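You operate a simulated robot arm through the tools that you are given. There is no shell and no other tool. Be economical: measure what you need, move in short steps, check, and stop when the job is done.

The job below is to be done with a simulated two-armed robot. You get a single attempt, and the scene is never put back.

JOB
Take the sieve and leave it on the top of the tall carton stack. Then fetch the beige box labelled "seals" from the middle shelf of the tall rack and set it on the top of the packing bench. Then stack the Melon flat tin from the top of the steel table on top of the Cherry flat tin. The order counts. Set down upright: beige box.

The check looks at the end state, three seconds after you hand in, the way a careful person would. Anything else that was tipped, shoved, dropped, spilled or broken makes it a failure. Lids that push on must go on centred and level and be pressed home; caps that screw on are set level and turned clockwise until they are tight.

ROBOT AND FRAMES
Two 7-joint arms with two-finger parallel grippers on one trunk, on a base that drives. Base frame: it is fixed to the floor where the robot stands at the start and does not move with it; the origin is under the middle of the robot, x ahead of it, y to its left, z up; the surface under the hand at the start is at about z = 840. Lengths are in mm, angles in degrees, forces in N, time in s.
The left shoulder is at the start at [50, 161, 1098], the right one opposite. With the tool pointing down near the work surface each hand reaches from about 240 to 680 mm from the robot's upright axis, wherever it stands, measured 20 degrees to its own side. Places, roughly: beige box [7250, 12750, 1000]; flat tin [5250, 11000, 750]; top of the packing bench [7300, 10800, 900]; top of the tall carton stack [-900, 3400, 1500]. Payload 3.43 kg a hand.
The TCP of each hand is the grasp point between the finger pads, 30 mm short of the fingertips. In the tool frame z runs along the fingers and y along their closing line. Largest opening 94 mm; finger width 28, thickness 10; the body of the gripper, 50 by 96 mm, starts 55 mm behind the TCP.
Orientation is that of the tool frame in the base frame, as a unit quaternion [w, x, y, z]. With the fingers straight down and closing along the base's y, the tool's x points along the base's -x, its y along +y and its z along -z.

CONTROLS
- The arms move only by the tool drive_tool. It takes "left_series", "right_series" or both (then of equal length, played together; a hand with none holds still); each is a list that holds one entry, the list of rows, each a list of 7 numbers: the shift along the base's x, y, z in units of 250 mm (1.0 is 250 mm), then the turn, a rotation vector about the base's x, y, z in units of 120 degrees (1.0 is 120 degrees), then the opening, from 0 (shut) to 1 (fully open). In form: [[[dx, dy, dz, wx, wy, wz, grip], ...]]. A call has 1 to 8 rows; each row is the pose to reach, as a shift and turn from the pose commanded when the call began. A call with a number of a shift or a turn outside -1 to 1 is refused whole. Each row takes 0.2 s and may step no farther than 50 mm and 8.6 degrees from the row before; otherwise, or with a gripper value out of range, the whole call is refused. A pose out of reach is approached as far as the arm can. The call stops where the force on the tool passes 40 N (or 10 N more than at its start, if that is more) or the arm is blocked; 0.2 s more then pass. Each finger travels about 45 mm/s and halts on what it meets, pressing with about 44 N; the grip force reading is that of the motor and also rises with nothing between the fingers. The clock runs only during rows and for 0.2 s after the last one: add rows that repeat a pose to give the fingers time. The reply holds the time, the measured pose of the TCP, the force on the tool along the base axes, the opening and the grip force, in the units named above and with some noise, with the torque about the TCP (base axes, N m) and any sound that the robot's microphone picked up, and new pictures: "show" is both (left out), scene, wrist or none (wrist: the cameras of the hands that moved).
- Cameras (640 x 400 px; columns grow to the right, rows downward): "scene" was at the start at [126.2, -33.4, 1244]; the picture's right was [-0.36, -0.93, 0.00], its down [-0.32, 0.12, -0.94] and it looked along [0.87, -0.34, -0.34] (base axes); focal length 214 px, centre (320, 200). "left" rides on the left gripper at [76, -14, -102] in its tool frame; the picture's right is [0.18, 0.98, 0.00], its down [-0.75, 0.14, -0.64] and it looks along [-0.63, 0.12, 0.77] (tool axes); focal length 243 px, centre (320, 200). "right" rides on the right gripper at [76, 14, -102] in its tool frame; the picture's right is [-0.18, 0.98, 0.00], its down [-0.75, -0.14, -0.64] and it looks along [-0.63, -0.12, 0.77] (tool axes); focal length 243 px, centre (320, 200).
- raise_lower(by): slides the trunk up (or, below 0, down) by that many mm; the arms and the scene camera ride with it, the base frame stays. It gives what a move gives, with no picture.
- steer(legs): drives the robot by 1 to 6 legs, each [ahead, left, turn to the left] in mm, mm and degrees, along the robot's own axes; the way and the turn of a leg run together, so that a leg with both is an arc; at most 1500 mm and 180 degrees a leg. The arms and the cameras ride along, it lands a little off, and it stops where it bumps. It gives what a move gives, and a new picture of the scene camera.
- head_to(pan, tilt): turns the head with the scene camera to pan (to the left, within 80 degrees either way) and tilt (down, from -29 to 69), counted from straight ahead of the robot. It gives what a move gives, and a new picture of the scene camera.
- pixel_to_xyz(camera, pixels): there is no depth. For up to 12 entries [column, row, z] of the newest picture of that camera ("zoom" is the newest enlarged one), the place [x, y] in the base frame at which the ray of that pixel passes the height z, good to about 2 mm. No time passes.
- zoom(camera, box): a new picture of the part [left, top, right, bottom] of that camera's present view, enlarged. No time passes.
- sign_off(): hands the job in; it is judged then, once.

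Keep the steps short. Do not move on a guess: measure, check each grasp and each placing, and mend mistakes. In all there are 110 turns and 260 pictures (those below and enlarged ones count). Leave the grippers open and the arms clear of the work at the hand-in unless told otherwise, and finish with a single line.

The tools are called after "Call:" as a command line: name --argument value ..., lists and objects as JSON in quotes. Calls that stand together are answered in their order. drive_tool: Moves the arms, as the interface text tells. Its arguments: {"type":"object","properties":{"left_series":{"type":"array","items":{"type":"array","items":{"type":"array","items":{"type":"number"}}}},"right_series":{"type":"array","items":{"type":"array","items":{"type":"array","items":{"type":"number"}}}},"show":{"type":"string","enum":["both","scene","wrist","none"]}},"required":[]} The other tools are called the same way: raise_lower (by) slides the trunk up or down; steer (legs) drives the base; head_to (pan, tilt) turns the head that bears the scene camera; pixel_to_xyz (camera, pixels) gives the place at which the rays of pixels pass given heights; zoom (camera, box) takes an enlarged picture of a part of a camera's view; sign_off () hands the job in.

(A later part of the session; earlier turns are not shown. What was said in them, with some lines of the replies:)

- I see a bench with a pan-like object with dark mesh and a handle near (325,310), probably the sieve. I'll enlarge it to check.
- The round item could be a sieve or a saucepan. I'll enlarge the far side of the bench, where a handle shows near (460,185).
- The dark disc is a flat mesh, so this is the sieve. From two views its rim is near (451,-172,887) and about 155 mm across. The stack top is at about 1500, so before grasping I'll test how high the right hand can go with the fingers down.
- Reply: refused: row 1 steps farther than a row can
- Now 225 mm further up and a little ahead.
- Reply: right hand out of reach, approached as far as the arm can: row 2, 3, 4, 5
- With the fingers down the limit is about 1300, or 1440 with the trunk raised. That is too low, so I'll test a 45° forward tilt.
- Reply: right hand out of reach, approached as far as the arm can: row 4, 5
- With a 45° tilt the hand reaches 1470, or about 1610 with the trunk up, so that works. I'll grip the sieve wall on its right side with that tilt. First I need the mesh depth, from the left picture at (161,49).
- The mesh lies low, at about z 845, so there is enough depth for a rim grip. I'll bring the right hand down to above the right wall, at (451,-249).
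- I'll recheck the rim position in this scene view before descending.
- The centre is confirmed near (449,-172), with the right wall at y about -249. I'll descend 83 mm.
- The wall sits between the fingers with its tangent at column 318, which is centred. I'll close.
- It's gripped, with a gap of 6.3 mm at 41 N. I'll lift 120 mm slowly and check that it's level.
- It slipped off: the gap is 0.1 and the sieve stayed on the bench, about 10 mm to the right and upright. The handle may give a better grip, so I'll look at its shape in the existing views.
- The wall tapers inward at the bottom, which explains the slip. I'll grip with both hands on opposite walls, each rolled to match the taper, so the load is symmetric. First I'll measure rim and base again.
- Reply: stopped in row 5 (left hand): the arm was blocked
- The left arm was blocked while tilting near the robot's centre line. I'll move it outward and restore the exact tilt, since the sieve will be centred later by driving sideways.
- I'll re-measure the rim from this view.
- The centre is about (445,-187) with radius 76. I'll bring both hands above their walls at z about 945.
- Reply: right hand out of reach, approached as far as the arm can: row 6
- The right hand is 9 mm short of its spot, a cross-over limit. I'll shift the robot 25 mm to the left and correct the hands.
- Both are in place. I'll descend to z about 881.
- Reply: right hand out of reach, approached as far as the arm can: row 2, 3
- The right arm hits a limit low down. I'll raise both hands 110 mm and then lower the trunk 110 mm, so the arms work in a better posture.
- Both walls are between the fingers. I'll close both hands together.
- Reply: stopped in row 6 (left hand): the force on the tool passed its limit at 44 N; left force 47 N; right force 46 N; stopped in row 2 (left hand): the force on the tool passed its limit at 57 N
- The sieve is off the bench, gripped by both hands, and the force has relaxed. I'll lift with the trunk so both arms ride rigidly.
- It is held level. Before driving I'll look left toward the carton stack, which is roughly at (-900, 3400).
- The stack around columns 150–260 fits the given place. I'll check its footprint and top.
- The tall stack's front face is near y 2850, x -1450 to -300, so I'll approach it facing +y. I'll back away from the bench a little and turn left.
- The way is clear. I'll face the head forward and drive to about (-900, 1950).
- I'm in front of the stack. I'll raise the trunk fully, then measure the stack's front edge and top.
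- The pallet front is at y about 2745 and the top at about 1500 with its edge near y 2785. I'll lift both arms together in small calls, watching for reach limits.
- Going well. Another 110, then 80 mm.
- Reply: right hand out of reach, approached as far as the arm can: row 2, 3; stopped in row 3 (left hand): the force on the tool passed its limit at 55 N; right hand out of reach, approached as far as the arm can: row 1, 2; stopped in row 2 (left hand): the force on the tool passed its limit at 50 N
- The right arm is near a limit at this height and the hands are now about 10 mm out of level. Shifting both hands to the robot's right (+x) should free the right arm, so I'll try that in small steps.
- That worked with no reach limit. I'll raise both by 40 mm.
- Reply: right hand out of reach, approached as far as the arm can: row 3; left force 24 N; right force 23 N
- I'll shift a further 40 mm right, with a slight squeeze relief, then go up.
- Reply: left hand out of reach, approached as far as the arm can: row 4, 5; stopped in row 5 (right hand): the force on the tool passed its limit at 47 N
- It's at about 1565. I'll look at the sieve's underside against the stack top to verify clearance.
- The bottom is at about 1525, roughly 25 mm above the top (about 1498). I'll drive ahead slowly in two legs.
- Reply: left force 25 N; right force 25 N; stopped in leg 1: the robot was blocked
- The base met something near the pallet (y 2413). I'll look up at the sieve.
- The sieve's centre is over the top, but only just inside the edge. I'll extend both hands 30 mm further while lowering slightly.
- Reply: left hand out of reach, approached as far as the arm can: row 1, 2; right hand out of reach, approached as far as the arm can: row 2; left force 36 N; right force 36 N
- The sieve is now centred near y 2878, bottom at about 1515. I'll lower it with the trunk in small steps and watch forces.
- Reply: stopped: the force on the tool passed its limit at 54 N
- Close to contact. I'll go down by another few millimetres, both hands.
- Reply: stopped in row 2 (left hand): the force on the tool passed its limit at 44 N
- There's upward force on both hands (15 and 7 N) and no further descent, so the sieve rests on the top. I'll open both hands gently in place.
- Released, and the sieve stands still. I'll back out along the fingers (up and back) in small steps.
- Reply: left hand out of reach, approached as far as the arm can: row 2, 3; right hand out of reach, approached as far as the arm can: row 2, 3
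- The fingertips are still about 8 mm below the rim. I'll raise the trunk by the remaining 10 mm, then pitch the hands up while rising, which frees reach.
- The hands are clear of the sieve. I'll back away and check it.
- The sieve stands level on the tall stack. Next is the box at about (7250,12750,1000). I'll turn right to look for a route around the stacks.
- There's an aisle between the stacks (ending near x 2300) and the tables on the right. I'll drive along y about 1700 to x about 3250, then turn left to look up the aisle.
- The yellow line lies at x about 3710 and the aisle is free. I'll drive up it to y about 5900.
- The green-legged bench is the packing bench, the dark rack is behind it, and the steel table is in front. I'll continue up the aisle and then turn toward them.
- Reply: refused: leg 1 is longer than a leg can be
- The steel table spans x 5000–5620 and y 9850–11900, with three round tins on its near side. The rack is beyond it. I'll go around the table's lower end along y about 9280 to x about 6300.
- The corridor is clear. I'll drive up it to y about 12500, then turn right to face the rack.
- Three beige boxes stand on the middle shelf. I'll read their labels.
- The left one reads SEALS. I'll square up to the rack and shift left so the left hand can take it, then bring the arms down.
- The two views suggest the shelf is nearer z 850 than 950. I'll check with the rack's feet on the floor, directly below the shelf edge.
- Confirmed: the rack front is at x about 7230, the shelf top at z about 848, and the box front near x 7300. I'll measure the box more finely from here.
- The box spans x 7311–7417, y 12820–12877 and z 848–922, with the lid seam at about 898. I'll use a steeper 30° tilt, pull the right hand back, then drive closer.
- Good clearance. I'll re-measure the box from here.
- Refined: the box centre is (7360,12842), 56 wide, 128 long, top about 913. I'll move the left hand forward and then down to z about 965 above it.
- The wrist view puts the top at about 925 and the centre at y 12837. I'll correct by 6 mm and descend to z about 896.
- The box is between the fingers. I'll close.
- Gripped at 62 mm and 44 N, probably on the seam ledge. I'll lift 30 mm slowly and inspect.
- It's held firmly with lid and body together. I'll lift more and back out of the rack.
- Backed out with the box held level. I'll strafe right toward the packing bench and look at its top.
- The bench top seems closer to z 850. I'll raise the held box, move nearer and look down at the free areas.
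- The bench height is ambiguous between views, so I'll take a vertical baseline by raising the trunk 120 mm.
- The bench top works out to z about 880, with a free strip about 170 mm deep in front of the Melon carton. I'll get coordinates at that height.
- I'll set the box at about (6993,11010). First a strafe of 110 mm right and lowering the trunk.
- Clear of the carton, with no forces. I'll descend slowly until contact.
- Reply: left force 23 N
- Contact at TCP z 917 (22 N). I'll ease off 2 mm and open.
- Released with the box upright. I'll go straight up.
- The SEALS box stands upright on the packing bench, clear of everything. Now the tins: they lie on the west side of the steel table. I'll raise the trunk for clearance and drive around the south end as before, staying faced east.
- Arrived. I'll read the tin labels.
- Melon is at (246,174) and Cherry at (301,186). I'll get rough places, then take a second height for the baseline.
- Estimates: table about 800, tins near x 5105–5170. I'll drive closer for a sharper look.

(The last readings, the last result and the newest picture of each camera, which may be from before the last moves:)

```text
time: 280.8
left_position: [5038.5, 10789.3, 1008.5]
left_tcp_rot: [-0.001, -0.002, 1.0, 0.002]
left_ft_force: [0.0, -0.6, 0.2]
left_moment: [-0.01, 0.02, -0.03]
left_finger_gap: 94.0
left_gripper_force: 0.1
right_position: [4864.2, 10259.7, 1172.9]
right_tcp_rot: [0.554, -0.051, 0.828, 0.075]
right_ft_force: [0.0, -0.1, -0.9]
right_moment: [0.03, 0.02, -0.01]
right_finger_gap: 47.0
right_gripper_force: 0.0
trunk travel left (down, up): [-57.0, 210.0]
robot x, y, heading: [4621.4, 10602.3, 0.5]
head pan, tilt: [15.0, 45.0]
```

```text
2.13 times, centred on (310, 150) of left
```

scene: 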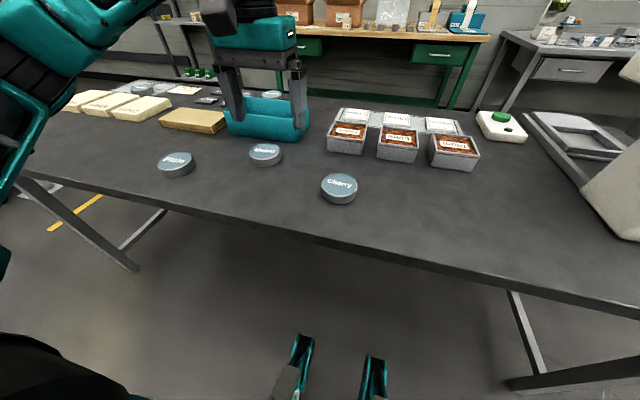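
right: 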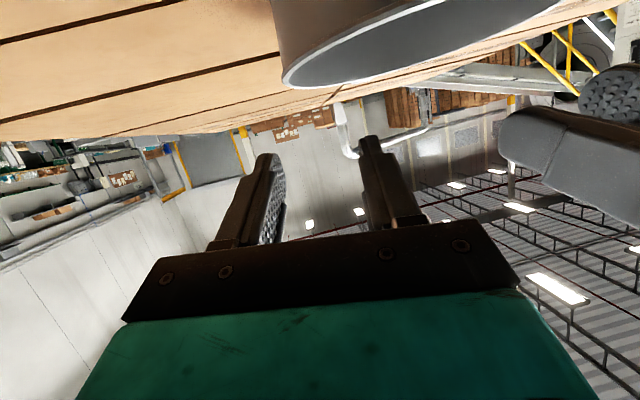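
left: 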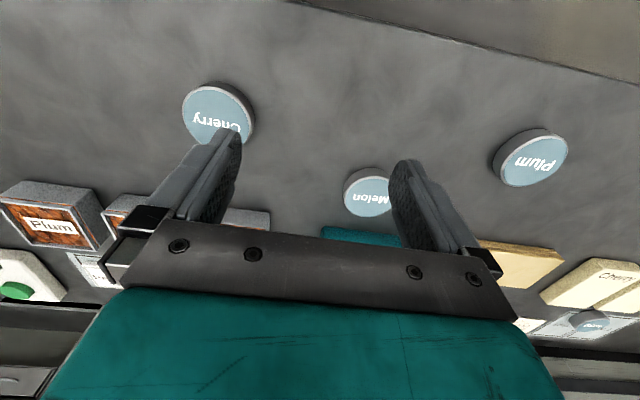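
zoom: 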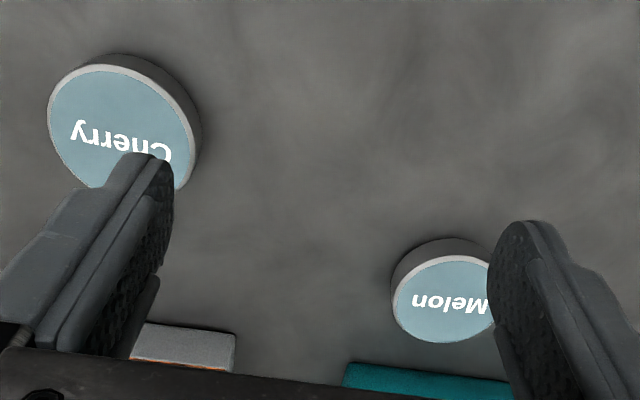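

Triangulation puts the lid tops at z about 824, with Cherry at (5095,10675) and Melon at (5178,10895), about 82 mm across. That's a tight fit in the 94 mm opening, so I'll hover over Melon and centre with the wrist camera.

Call:
drive_tool --left_series '[[[0.11, 0.085, -0.08, 0, 0, 0, 1], [0.22, 0.17, -0.16, 0, 0, 0, 1], [0.34, 0.25, -0.25, 0, 0, 0, 1], [0.45, 0.34, -0.34, 0, 0, 0, 1], [0.558, 0.424, -0.43, 0, 0, 0, 1]]]' --show "both"

```text
time: 282.0
left_position: [5179.9, 10894.6, 901.3]
left_tcp_rot: [-0.001, -0.001, 1.0, 0.002]
left_ft_force: [-0.5, -0.8, 0.0]
left_moment: [0.0, 0.01, 0.0]
left_finger_gap: 94.2
left_gripper_force: 0.0
right_position: [4863.8, 10259.7, 1173.5]
right_tcp_rot: [0.555, -0.051, 0.827, 0.076]
right_ft_force: [-0.2, -0.8, -0.5]
right_moment: [-0.01, 0.0, 0.02]
right_finger_gap: 47.0
right_gripper_force: 0.1
trunk travel left (down, up): [-57.0, 210.0]
robot x, y, heading: [4619.9, 10601.3, 0.3]
head pan, tilt: [15.0, 45.0]
```

scene: 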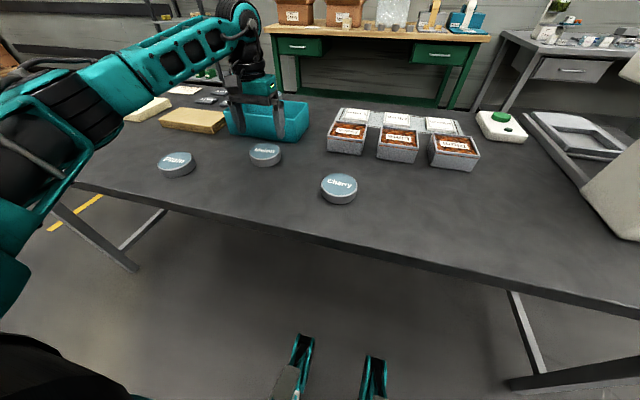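
left: 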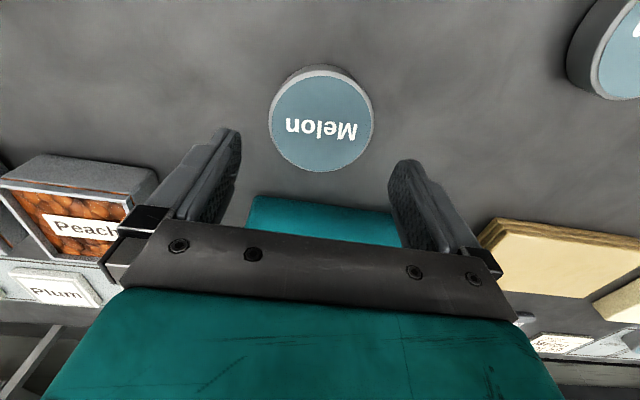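

Call:
zoom --camera "left" --box '[220, 40, 420, 190]'

Call:
pixel_to_xyz --camera "left" --pixels '[[270, 120, 824], [372, 122, 824], [320, 73, 824], [321, 172, 824], [321, 123, 824], [321, 123, 810], [321, 123, 840], [250, 195, 824], [250, 195, 850]]'

```text
2.67 times, centred on (320, 115) of left
```

zoom: 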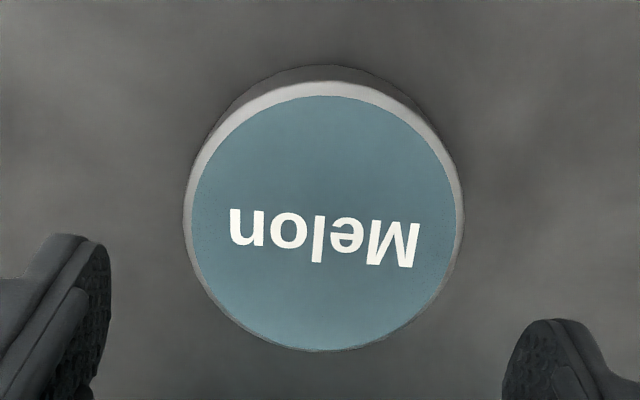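

```text
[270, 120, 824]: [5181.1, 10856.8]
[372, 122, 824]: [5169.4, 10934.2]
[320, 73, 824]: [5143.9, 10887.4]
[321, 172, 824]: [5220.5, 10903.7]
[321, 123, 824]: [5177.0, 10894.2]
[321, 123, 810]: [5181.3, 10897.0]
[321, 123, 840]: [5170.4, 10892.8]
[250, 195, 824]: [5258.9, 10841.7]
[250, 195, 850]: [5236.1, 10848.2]
```

Melon's centre is (5181,10895), matching the TCP. I'll descend 65 mm.

Call:
drive_tool --left_series '[[[0.003, 0, -0.1, 0, 0, 0, 1], [0.003, 0, -0.19, 0, 0, 0, 1], [0.003, 0, -0.26, 0, 0, 0, 1]]]' --show "both"

```text
time: 282.8
left_position: [5180.3, 10895.5, 835.5]
left_tcp_rot: [-0.001, -0.003, 1.0, 0.002]
left_ft_force: [0.5, -0.2, 0.9]
left_moment: [0.02, -0.01, -0.02]
left_finger_gap: 93.9
left_gripper_force: 0.1
right_position: [4864.0, 10261.2, 1173.5]
right_tcp_rot: [0.555, -0.05, 0.827, 0.075]
right_ft_force: [-0.9, 0.3, 0.6]
right_moment: [0.01, -0.01, 0.01]
right_finger_gap: 46.8
right_gripper_force: 0.1
trunk travel left (down, up): [-57.0, 210.0]
robot x, y, heading: [4622.3, 10599.8, 0.4]
head pan, tilt: [15.0, 45.0]
```

scene: 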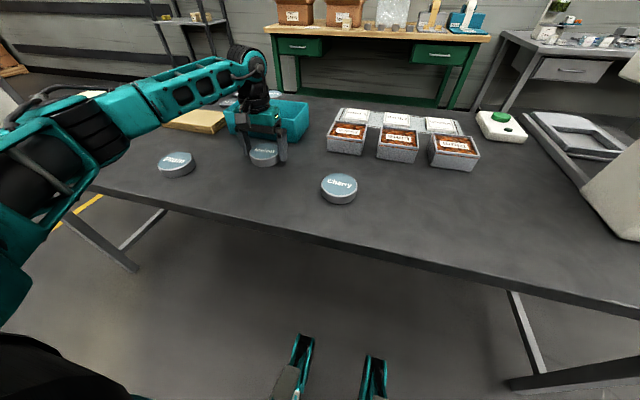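
left: 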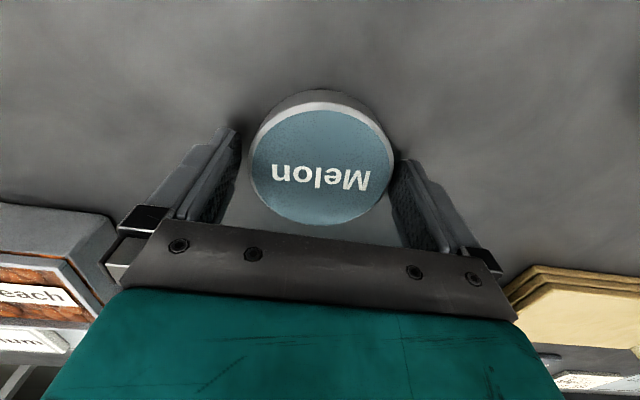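

Straddling the tin evenly. I'll go down 4 mm more and close.

Call:
drive_tool --left_series '[[[0, 0, -0.016, 0, 0, 0, 1], [0, 0, -0.016, 0, 0, 0, 0.6], [0, 0, -0.016, 0, 0, 0, 0.6], [0, 0, -0.016, 0, 0, 0, 0.6]]]' --show "wrist"

```text
time: 283.8
left_position: [5180.4, 10895.2, 831.8]
left_tcp_rot: [-0.001, -0.002, 1.0, 0.001]
left_ft_force: [-1.2, 0.1, -0.6]
left_moment: [-0.02, -0.02, 0.0]
left_finger_gap: 80.2
left_gripper_force: 44.2
right_position: [4863.4, 10259.8, 1174.6]
right_tcp_rot: [0.554, -0.05, 0.827, 0.074]
right_ft_force: [-0.5, 0.1, -0.1]
right_moment: [-0.03, 0.02, -0.03]
right_finger_gap: 47.3
right_gripper_force: 0.1
trunk travel left (down, up): [-57.0, 210.0]
robot x, y, heading: [4617.2, 10601.4, 0.1]
head pan, tilt: [15.0, 45.0]
```

left: 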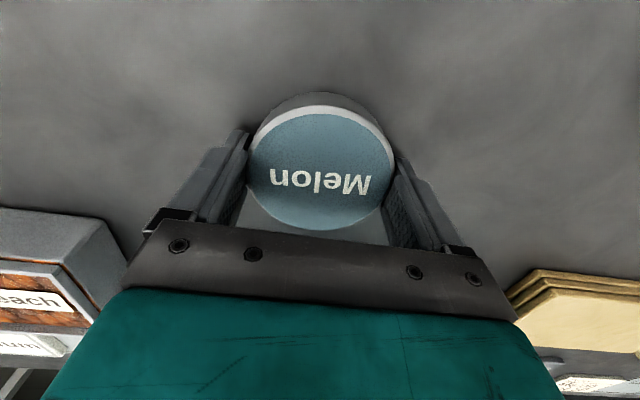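

Gripped at 80 mm, 44 N. I'll lift 80 mm.

Call:
drive_tool --left_series '[[[0, 0, 0.04, 0, 0, 0, 0.6], [0, 0, 0.12, 0, 0, 0, 0.6], [0, 0, 0.22, 0, 0, 0, 0.6], [0, 0, 0.36, 0, 0, 0, 0.6]]]' --show "both"

```text
time: 284.8
left_position: [5179.1, 10897.8, 919.8]
left_tcp_rot: [-0.001, 0.0, 1.0, 0.003]
left_ft_force: [0.4, 0.5, -0.8]
left_moment: [-0.04, -0.01, -0.01]
left_finger_gap: 80.1
left_gripper_force: 44.2
right_position: [4864.2, 10260.8, 1173.2]
right_tcp_rot: [0.555, -0.05, 0.827, 0.075]
right_ft_force: [0.6, 0.6, -0.4]
right_moment: [-0.01, -0.01, -0.01]
right_finger_gap: 47.2
right_gripper_force: 0.1
trunk travel left (down, up): [-57.0, 210.0]
robot x, y, heading: [4623.1, 10598.5, 0.3]
head pan, tilt: [15.0, 45.0]
```

scene: 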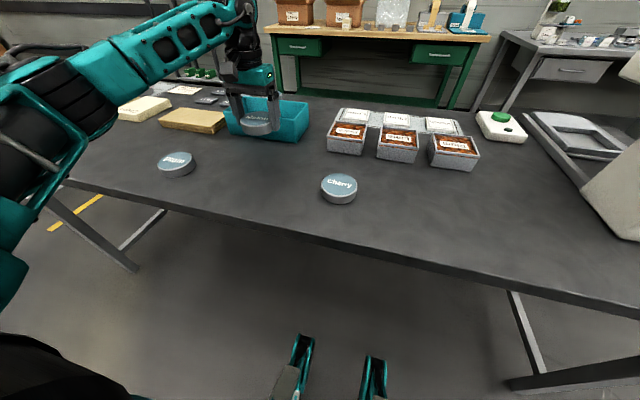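
left: 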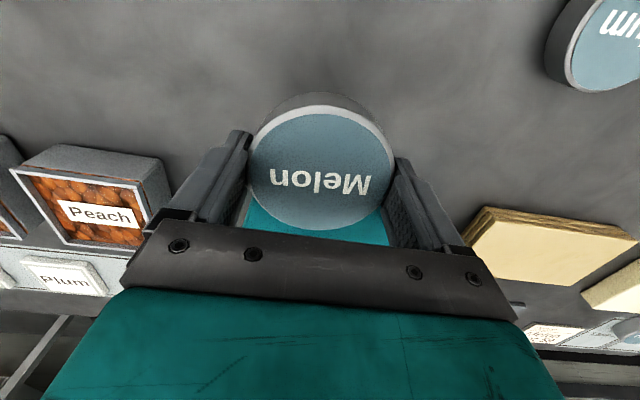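

Held. I'll move next to Cherry (115 mm to its left) to measure it with the wrist camera.

Call:
drive_tool --left_series '[[[-0.09, -0.12, 0.01, 0, 0, 0, 0.6], [-0.18, -0.24, 0.02, 0, 0, 0, 0.6], [-0.27, -0.36, 0.02, 0, 0, 0, 0.6], [-0.34, -0.44, 0.02, 0, 0, 0, 0.6]]]' --show "both"

Call:
zoom --camera "left" --box '[120, 60, 320, 200]'

```text
time: 285.8
left_position: [5091.6, 10785.3, 926.2]
left_tcp_rot: [-0.001, -0.001, 1.0, 0.002]
left_ft_force: [0.4, 0.6, -0.6]
left_moment: [0.01, -0.01, 0.0]
left_finger_gap: 80.1
left_gripper_force: 44.2
right_position: [4863.1, 10259.5, 1172.7]
right_tcp_rot: [0.554, -0.05, 0.827, 0.075]
right_ft_force: [0.1, 0.1, 0.3]
right_moment: [-0.02, 0.01, 0.0]
right_finger_gap: 46.8
right_gripper_force: 0.0
trunk travel left (down, up): [-57.0, 210.0]
robot x, y, heading: [4618.8, 10598.7, 0.2]
head pan, tilt: [15.0, 45.0]
```

scene: 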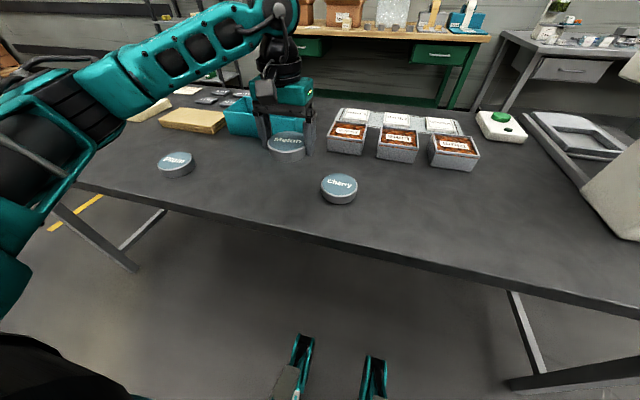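
left: 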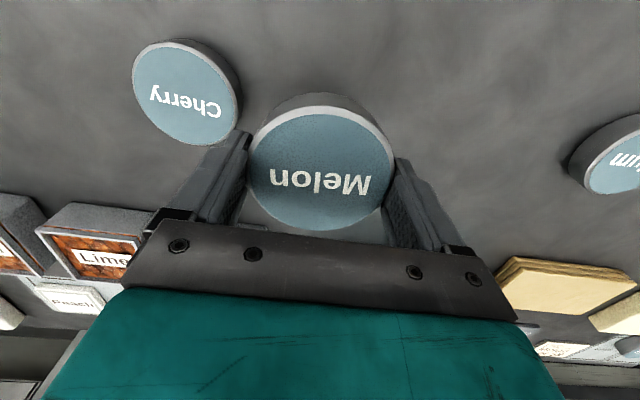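

```text
2.86 times, centred on (220, 130) of left
```

zoom: 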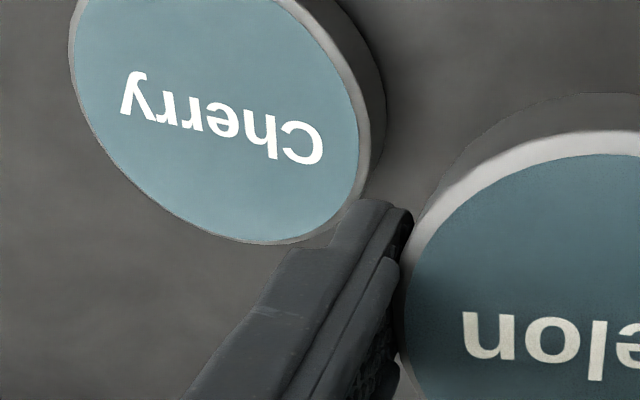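

Call:
zoom --camera "left" --box '[100, 20, 290, 160]'

```text
2.86 times, centred on (195, 90) of left
5 turns are left
```

zoom: 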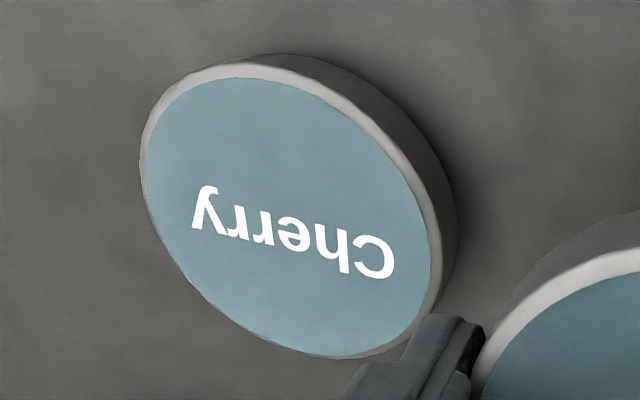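

Five turns are left. One measurement of Cherry's rim, then I'll place.

Call:
pixel_to_xyz --camera "zoom" --pixels '[[139, 165, 824], [443, 265, 824], [225, 64, 824], [350, 360, 824], [291, 212, 824], [160, 100, 824], [425, 320, 824], [370, 118, 824], [200, 300, 824]]'

```text
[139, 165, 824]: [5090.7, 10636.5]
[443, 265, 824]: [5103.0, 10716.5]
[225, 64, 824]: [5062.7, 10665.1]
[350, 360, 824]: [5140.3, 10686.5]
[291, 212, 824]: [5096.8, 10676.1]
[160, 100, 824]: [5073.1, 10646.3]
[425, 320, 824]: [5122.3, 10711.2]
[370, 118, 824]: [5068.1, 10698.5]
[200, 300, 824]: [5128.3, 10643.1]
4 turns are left
```

Cherry's centre is (5098,10676). I'll move over it and descend slowly to contact.

Call:
drive_tool --left_series '[[[0.005, -0.15, 0, 0, 0, 0, 0.6], [0.01, -0.3, 0, 0, 0, 0, 0.6], [0.014, -0.438, 0, 0, 0, 0, 0.6], [0.014, -0.438, -0.13, 0, 0, 0, 0.6], [0.014, -0.438, -0.22, 0, 0, 0, 0.6], [0.014, -0.438, -0.25, 0, 0, 0, 0.6], [0.014, -0.438, -0.265, 0, 0, 0, 0.6], [0.014, -0.438, -0.278, 0, 0, 0, 0.6]]]' --show "both"

Call:
zoom --camera "scene" --box '[290, 130, 400, 220]'

```text
time: 287.6
left_position: [5097.1, 10676.5, 856.8]
left_tcp_rot: [0.0, -0.002, 1.0, 0.001]
left_ft_force: [-0.3, 1.4, 0.8]
left_moment: [-0.07, -0.02, -0.03]
left_finger_gap: 80.2
left_gripper_force: 43.7
right_position: [4862.5, 10260.4, 1174.6]
right_tcp_rot: [0.555, -0.049, 0.827, 0.074]
right_ft_force: [0.5, 0.2, -0.4]
right_moment: [-0.02, 0.04, -0.01]
right_finger_gap: 47.0
right_gripper_force: 0.2
trunk travel left (down, up): [-57.0, 210.0]
robot x, y, heading: [4622.1, 10601.6, 0.5]
head pan, tilt: [15.0, 45.0]
```

scene: 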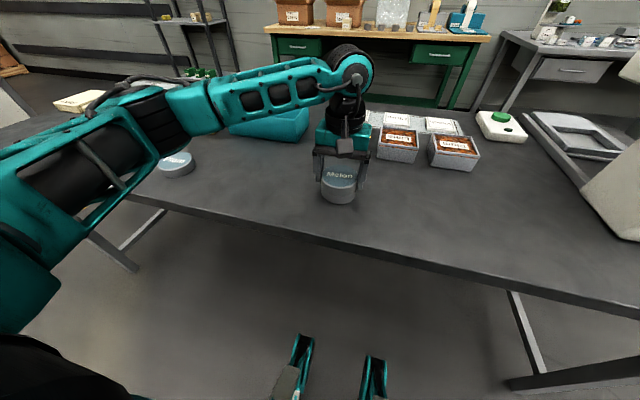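
left: 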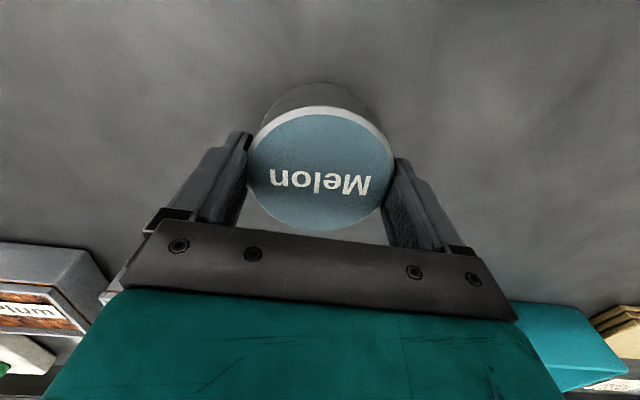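

```text
4.44 times, centred on (345, 175) of scene
3 turns are left
```

zoom: 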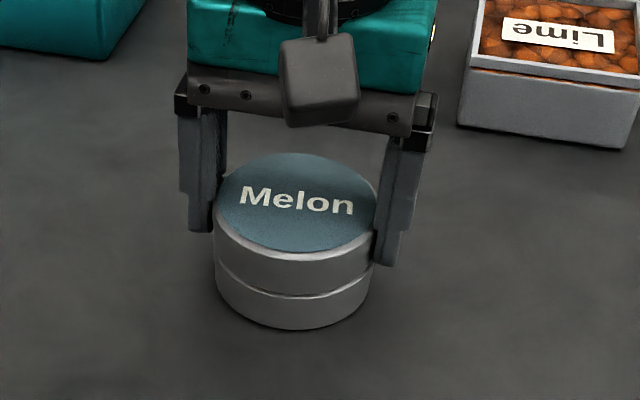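

It's aligned and just touching. I'll press lightly, open fully, and rise straight up.

Call:
drive_tool --left_series '[[[0, 0, -0.006, 0, 0, 0, 0.6], [0, 0, -0.006, 0, 0, 0, 1], [0, 0, -0.004, 0, 0, 0, 1], [0, 0, -0.002, 0, 0, 0, 1], [0, 0, 0.06, 0, 0, 0, 1], [0, 0, 0.2, 0, 0, 0, 1], [0, 0, 0.39, 0, 0, 0, 1], [-0.1, 0, 0.55, 0, 0, 0, 1]]]' --show "both"

Call:
drive_tool --right_series '[[[0, 0, 0, 0, 0, 0, 1], [0, 0, 0, 0, 0, 0, 1], [0, 0, 0, 0, 0, 0, 1], [0, 0, 0, 0, 0, 0, 1]]]' --show "none"

Call:
zoom --camera "scene" --box '[290, 130, 400, 220]'

```text
time: 289.4
left_position: [5070.7, 10674.9, 996.4]
left_tcp_rot: [-0.001, -0.001, 1.0, 0.003]
left_ft_force: [-0.2, 0.5, -1.1]
left_moment: [0.03, 0.03, 0.0]
left_finger_gap: 94.0
left_gripper_force: 0.1
right_position: [4863.4, 10259.9, 1174.0]
right_tcp_rot: [0.555, -0.051, 0.827, 0.075]
right_ft_force: [0.5, 0.5, -0.1]
right_moment: [0.0, 0.01, 0.01]
right_finger_gap: 46.8
right_gripper_force: 0.1
trunk travel left (down, up): [-57.0, 210.0]
robot x, y, heading: [4617.4, 10598.7, 0.3]
head pan, tilt: [15.0, 45.0]
```

scene: 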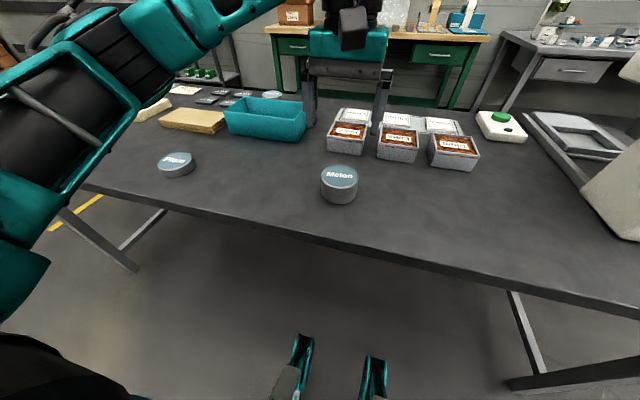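
left: 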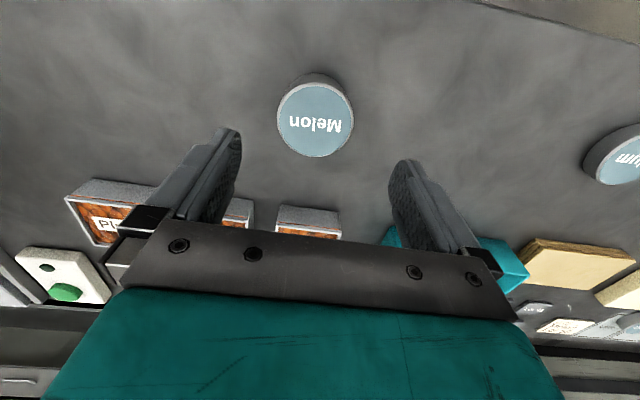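

```text
time: 290.4
left_position: [5072.3, 10675.5, 996.6]
left_tcp_rot: [-0.002, -0.002, 1.0, 0.001]
left_ft_force: [0.6, 0.1, -0.2]
left_moment: [-0.02, 0.02, 0.01]
left_finger_gap: 93.8
left_gripper_force: 0.1
right_position: [4863.7, 10261.1, 1174.7]
right_tcp_rot: [0.555, -0.05, 0.827, 0.075]
right_ft_force: [-0.1, -0.4, 0.4]
right_moment: [-0.07, 0.01, -0.01]
right_finger_gap: 94.1
right_gripper_force: 0.0
trunk travel left (down, up): [-57.0, 210.0]
robot x, y, heading: [4620.5, 10599.6, 0.4]
head pan, tilt: [15.0, 45.0]
```

```text
4.44 times, centred on (345, 175) of scene
2 turns are left
```

zoom: 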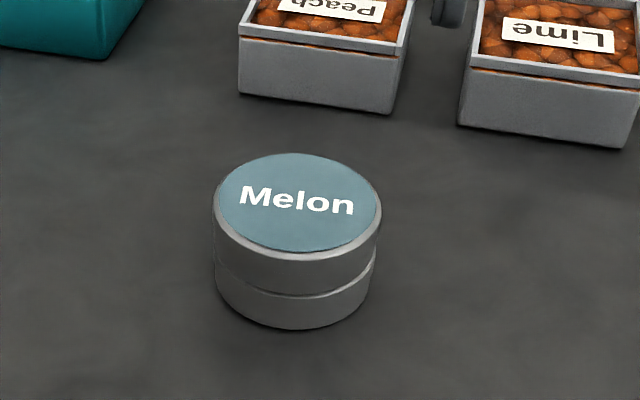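

Melon sits centred and level on Cherry, both grippers are open, and both arms are clear. I'm handing in.

Call:
sign_off

```text
The job is handed in.
```

The sieve is on top of the tall carton stack, the beige "seals" box stands upright on the packing bench, and the Melon tin is stacked on the Cherry tin, done in that order and handed in.
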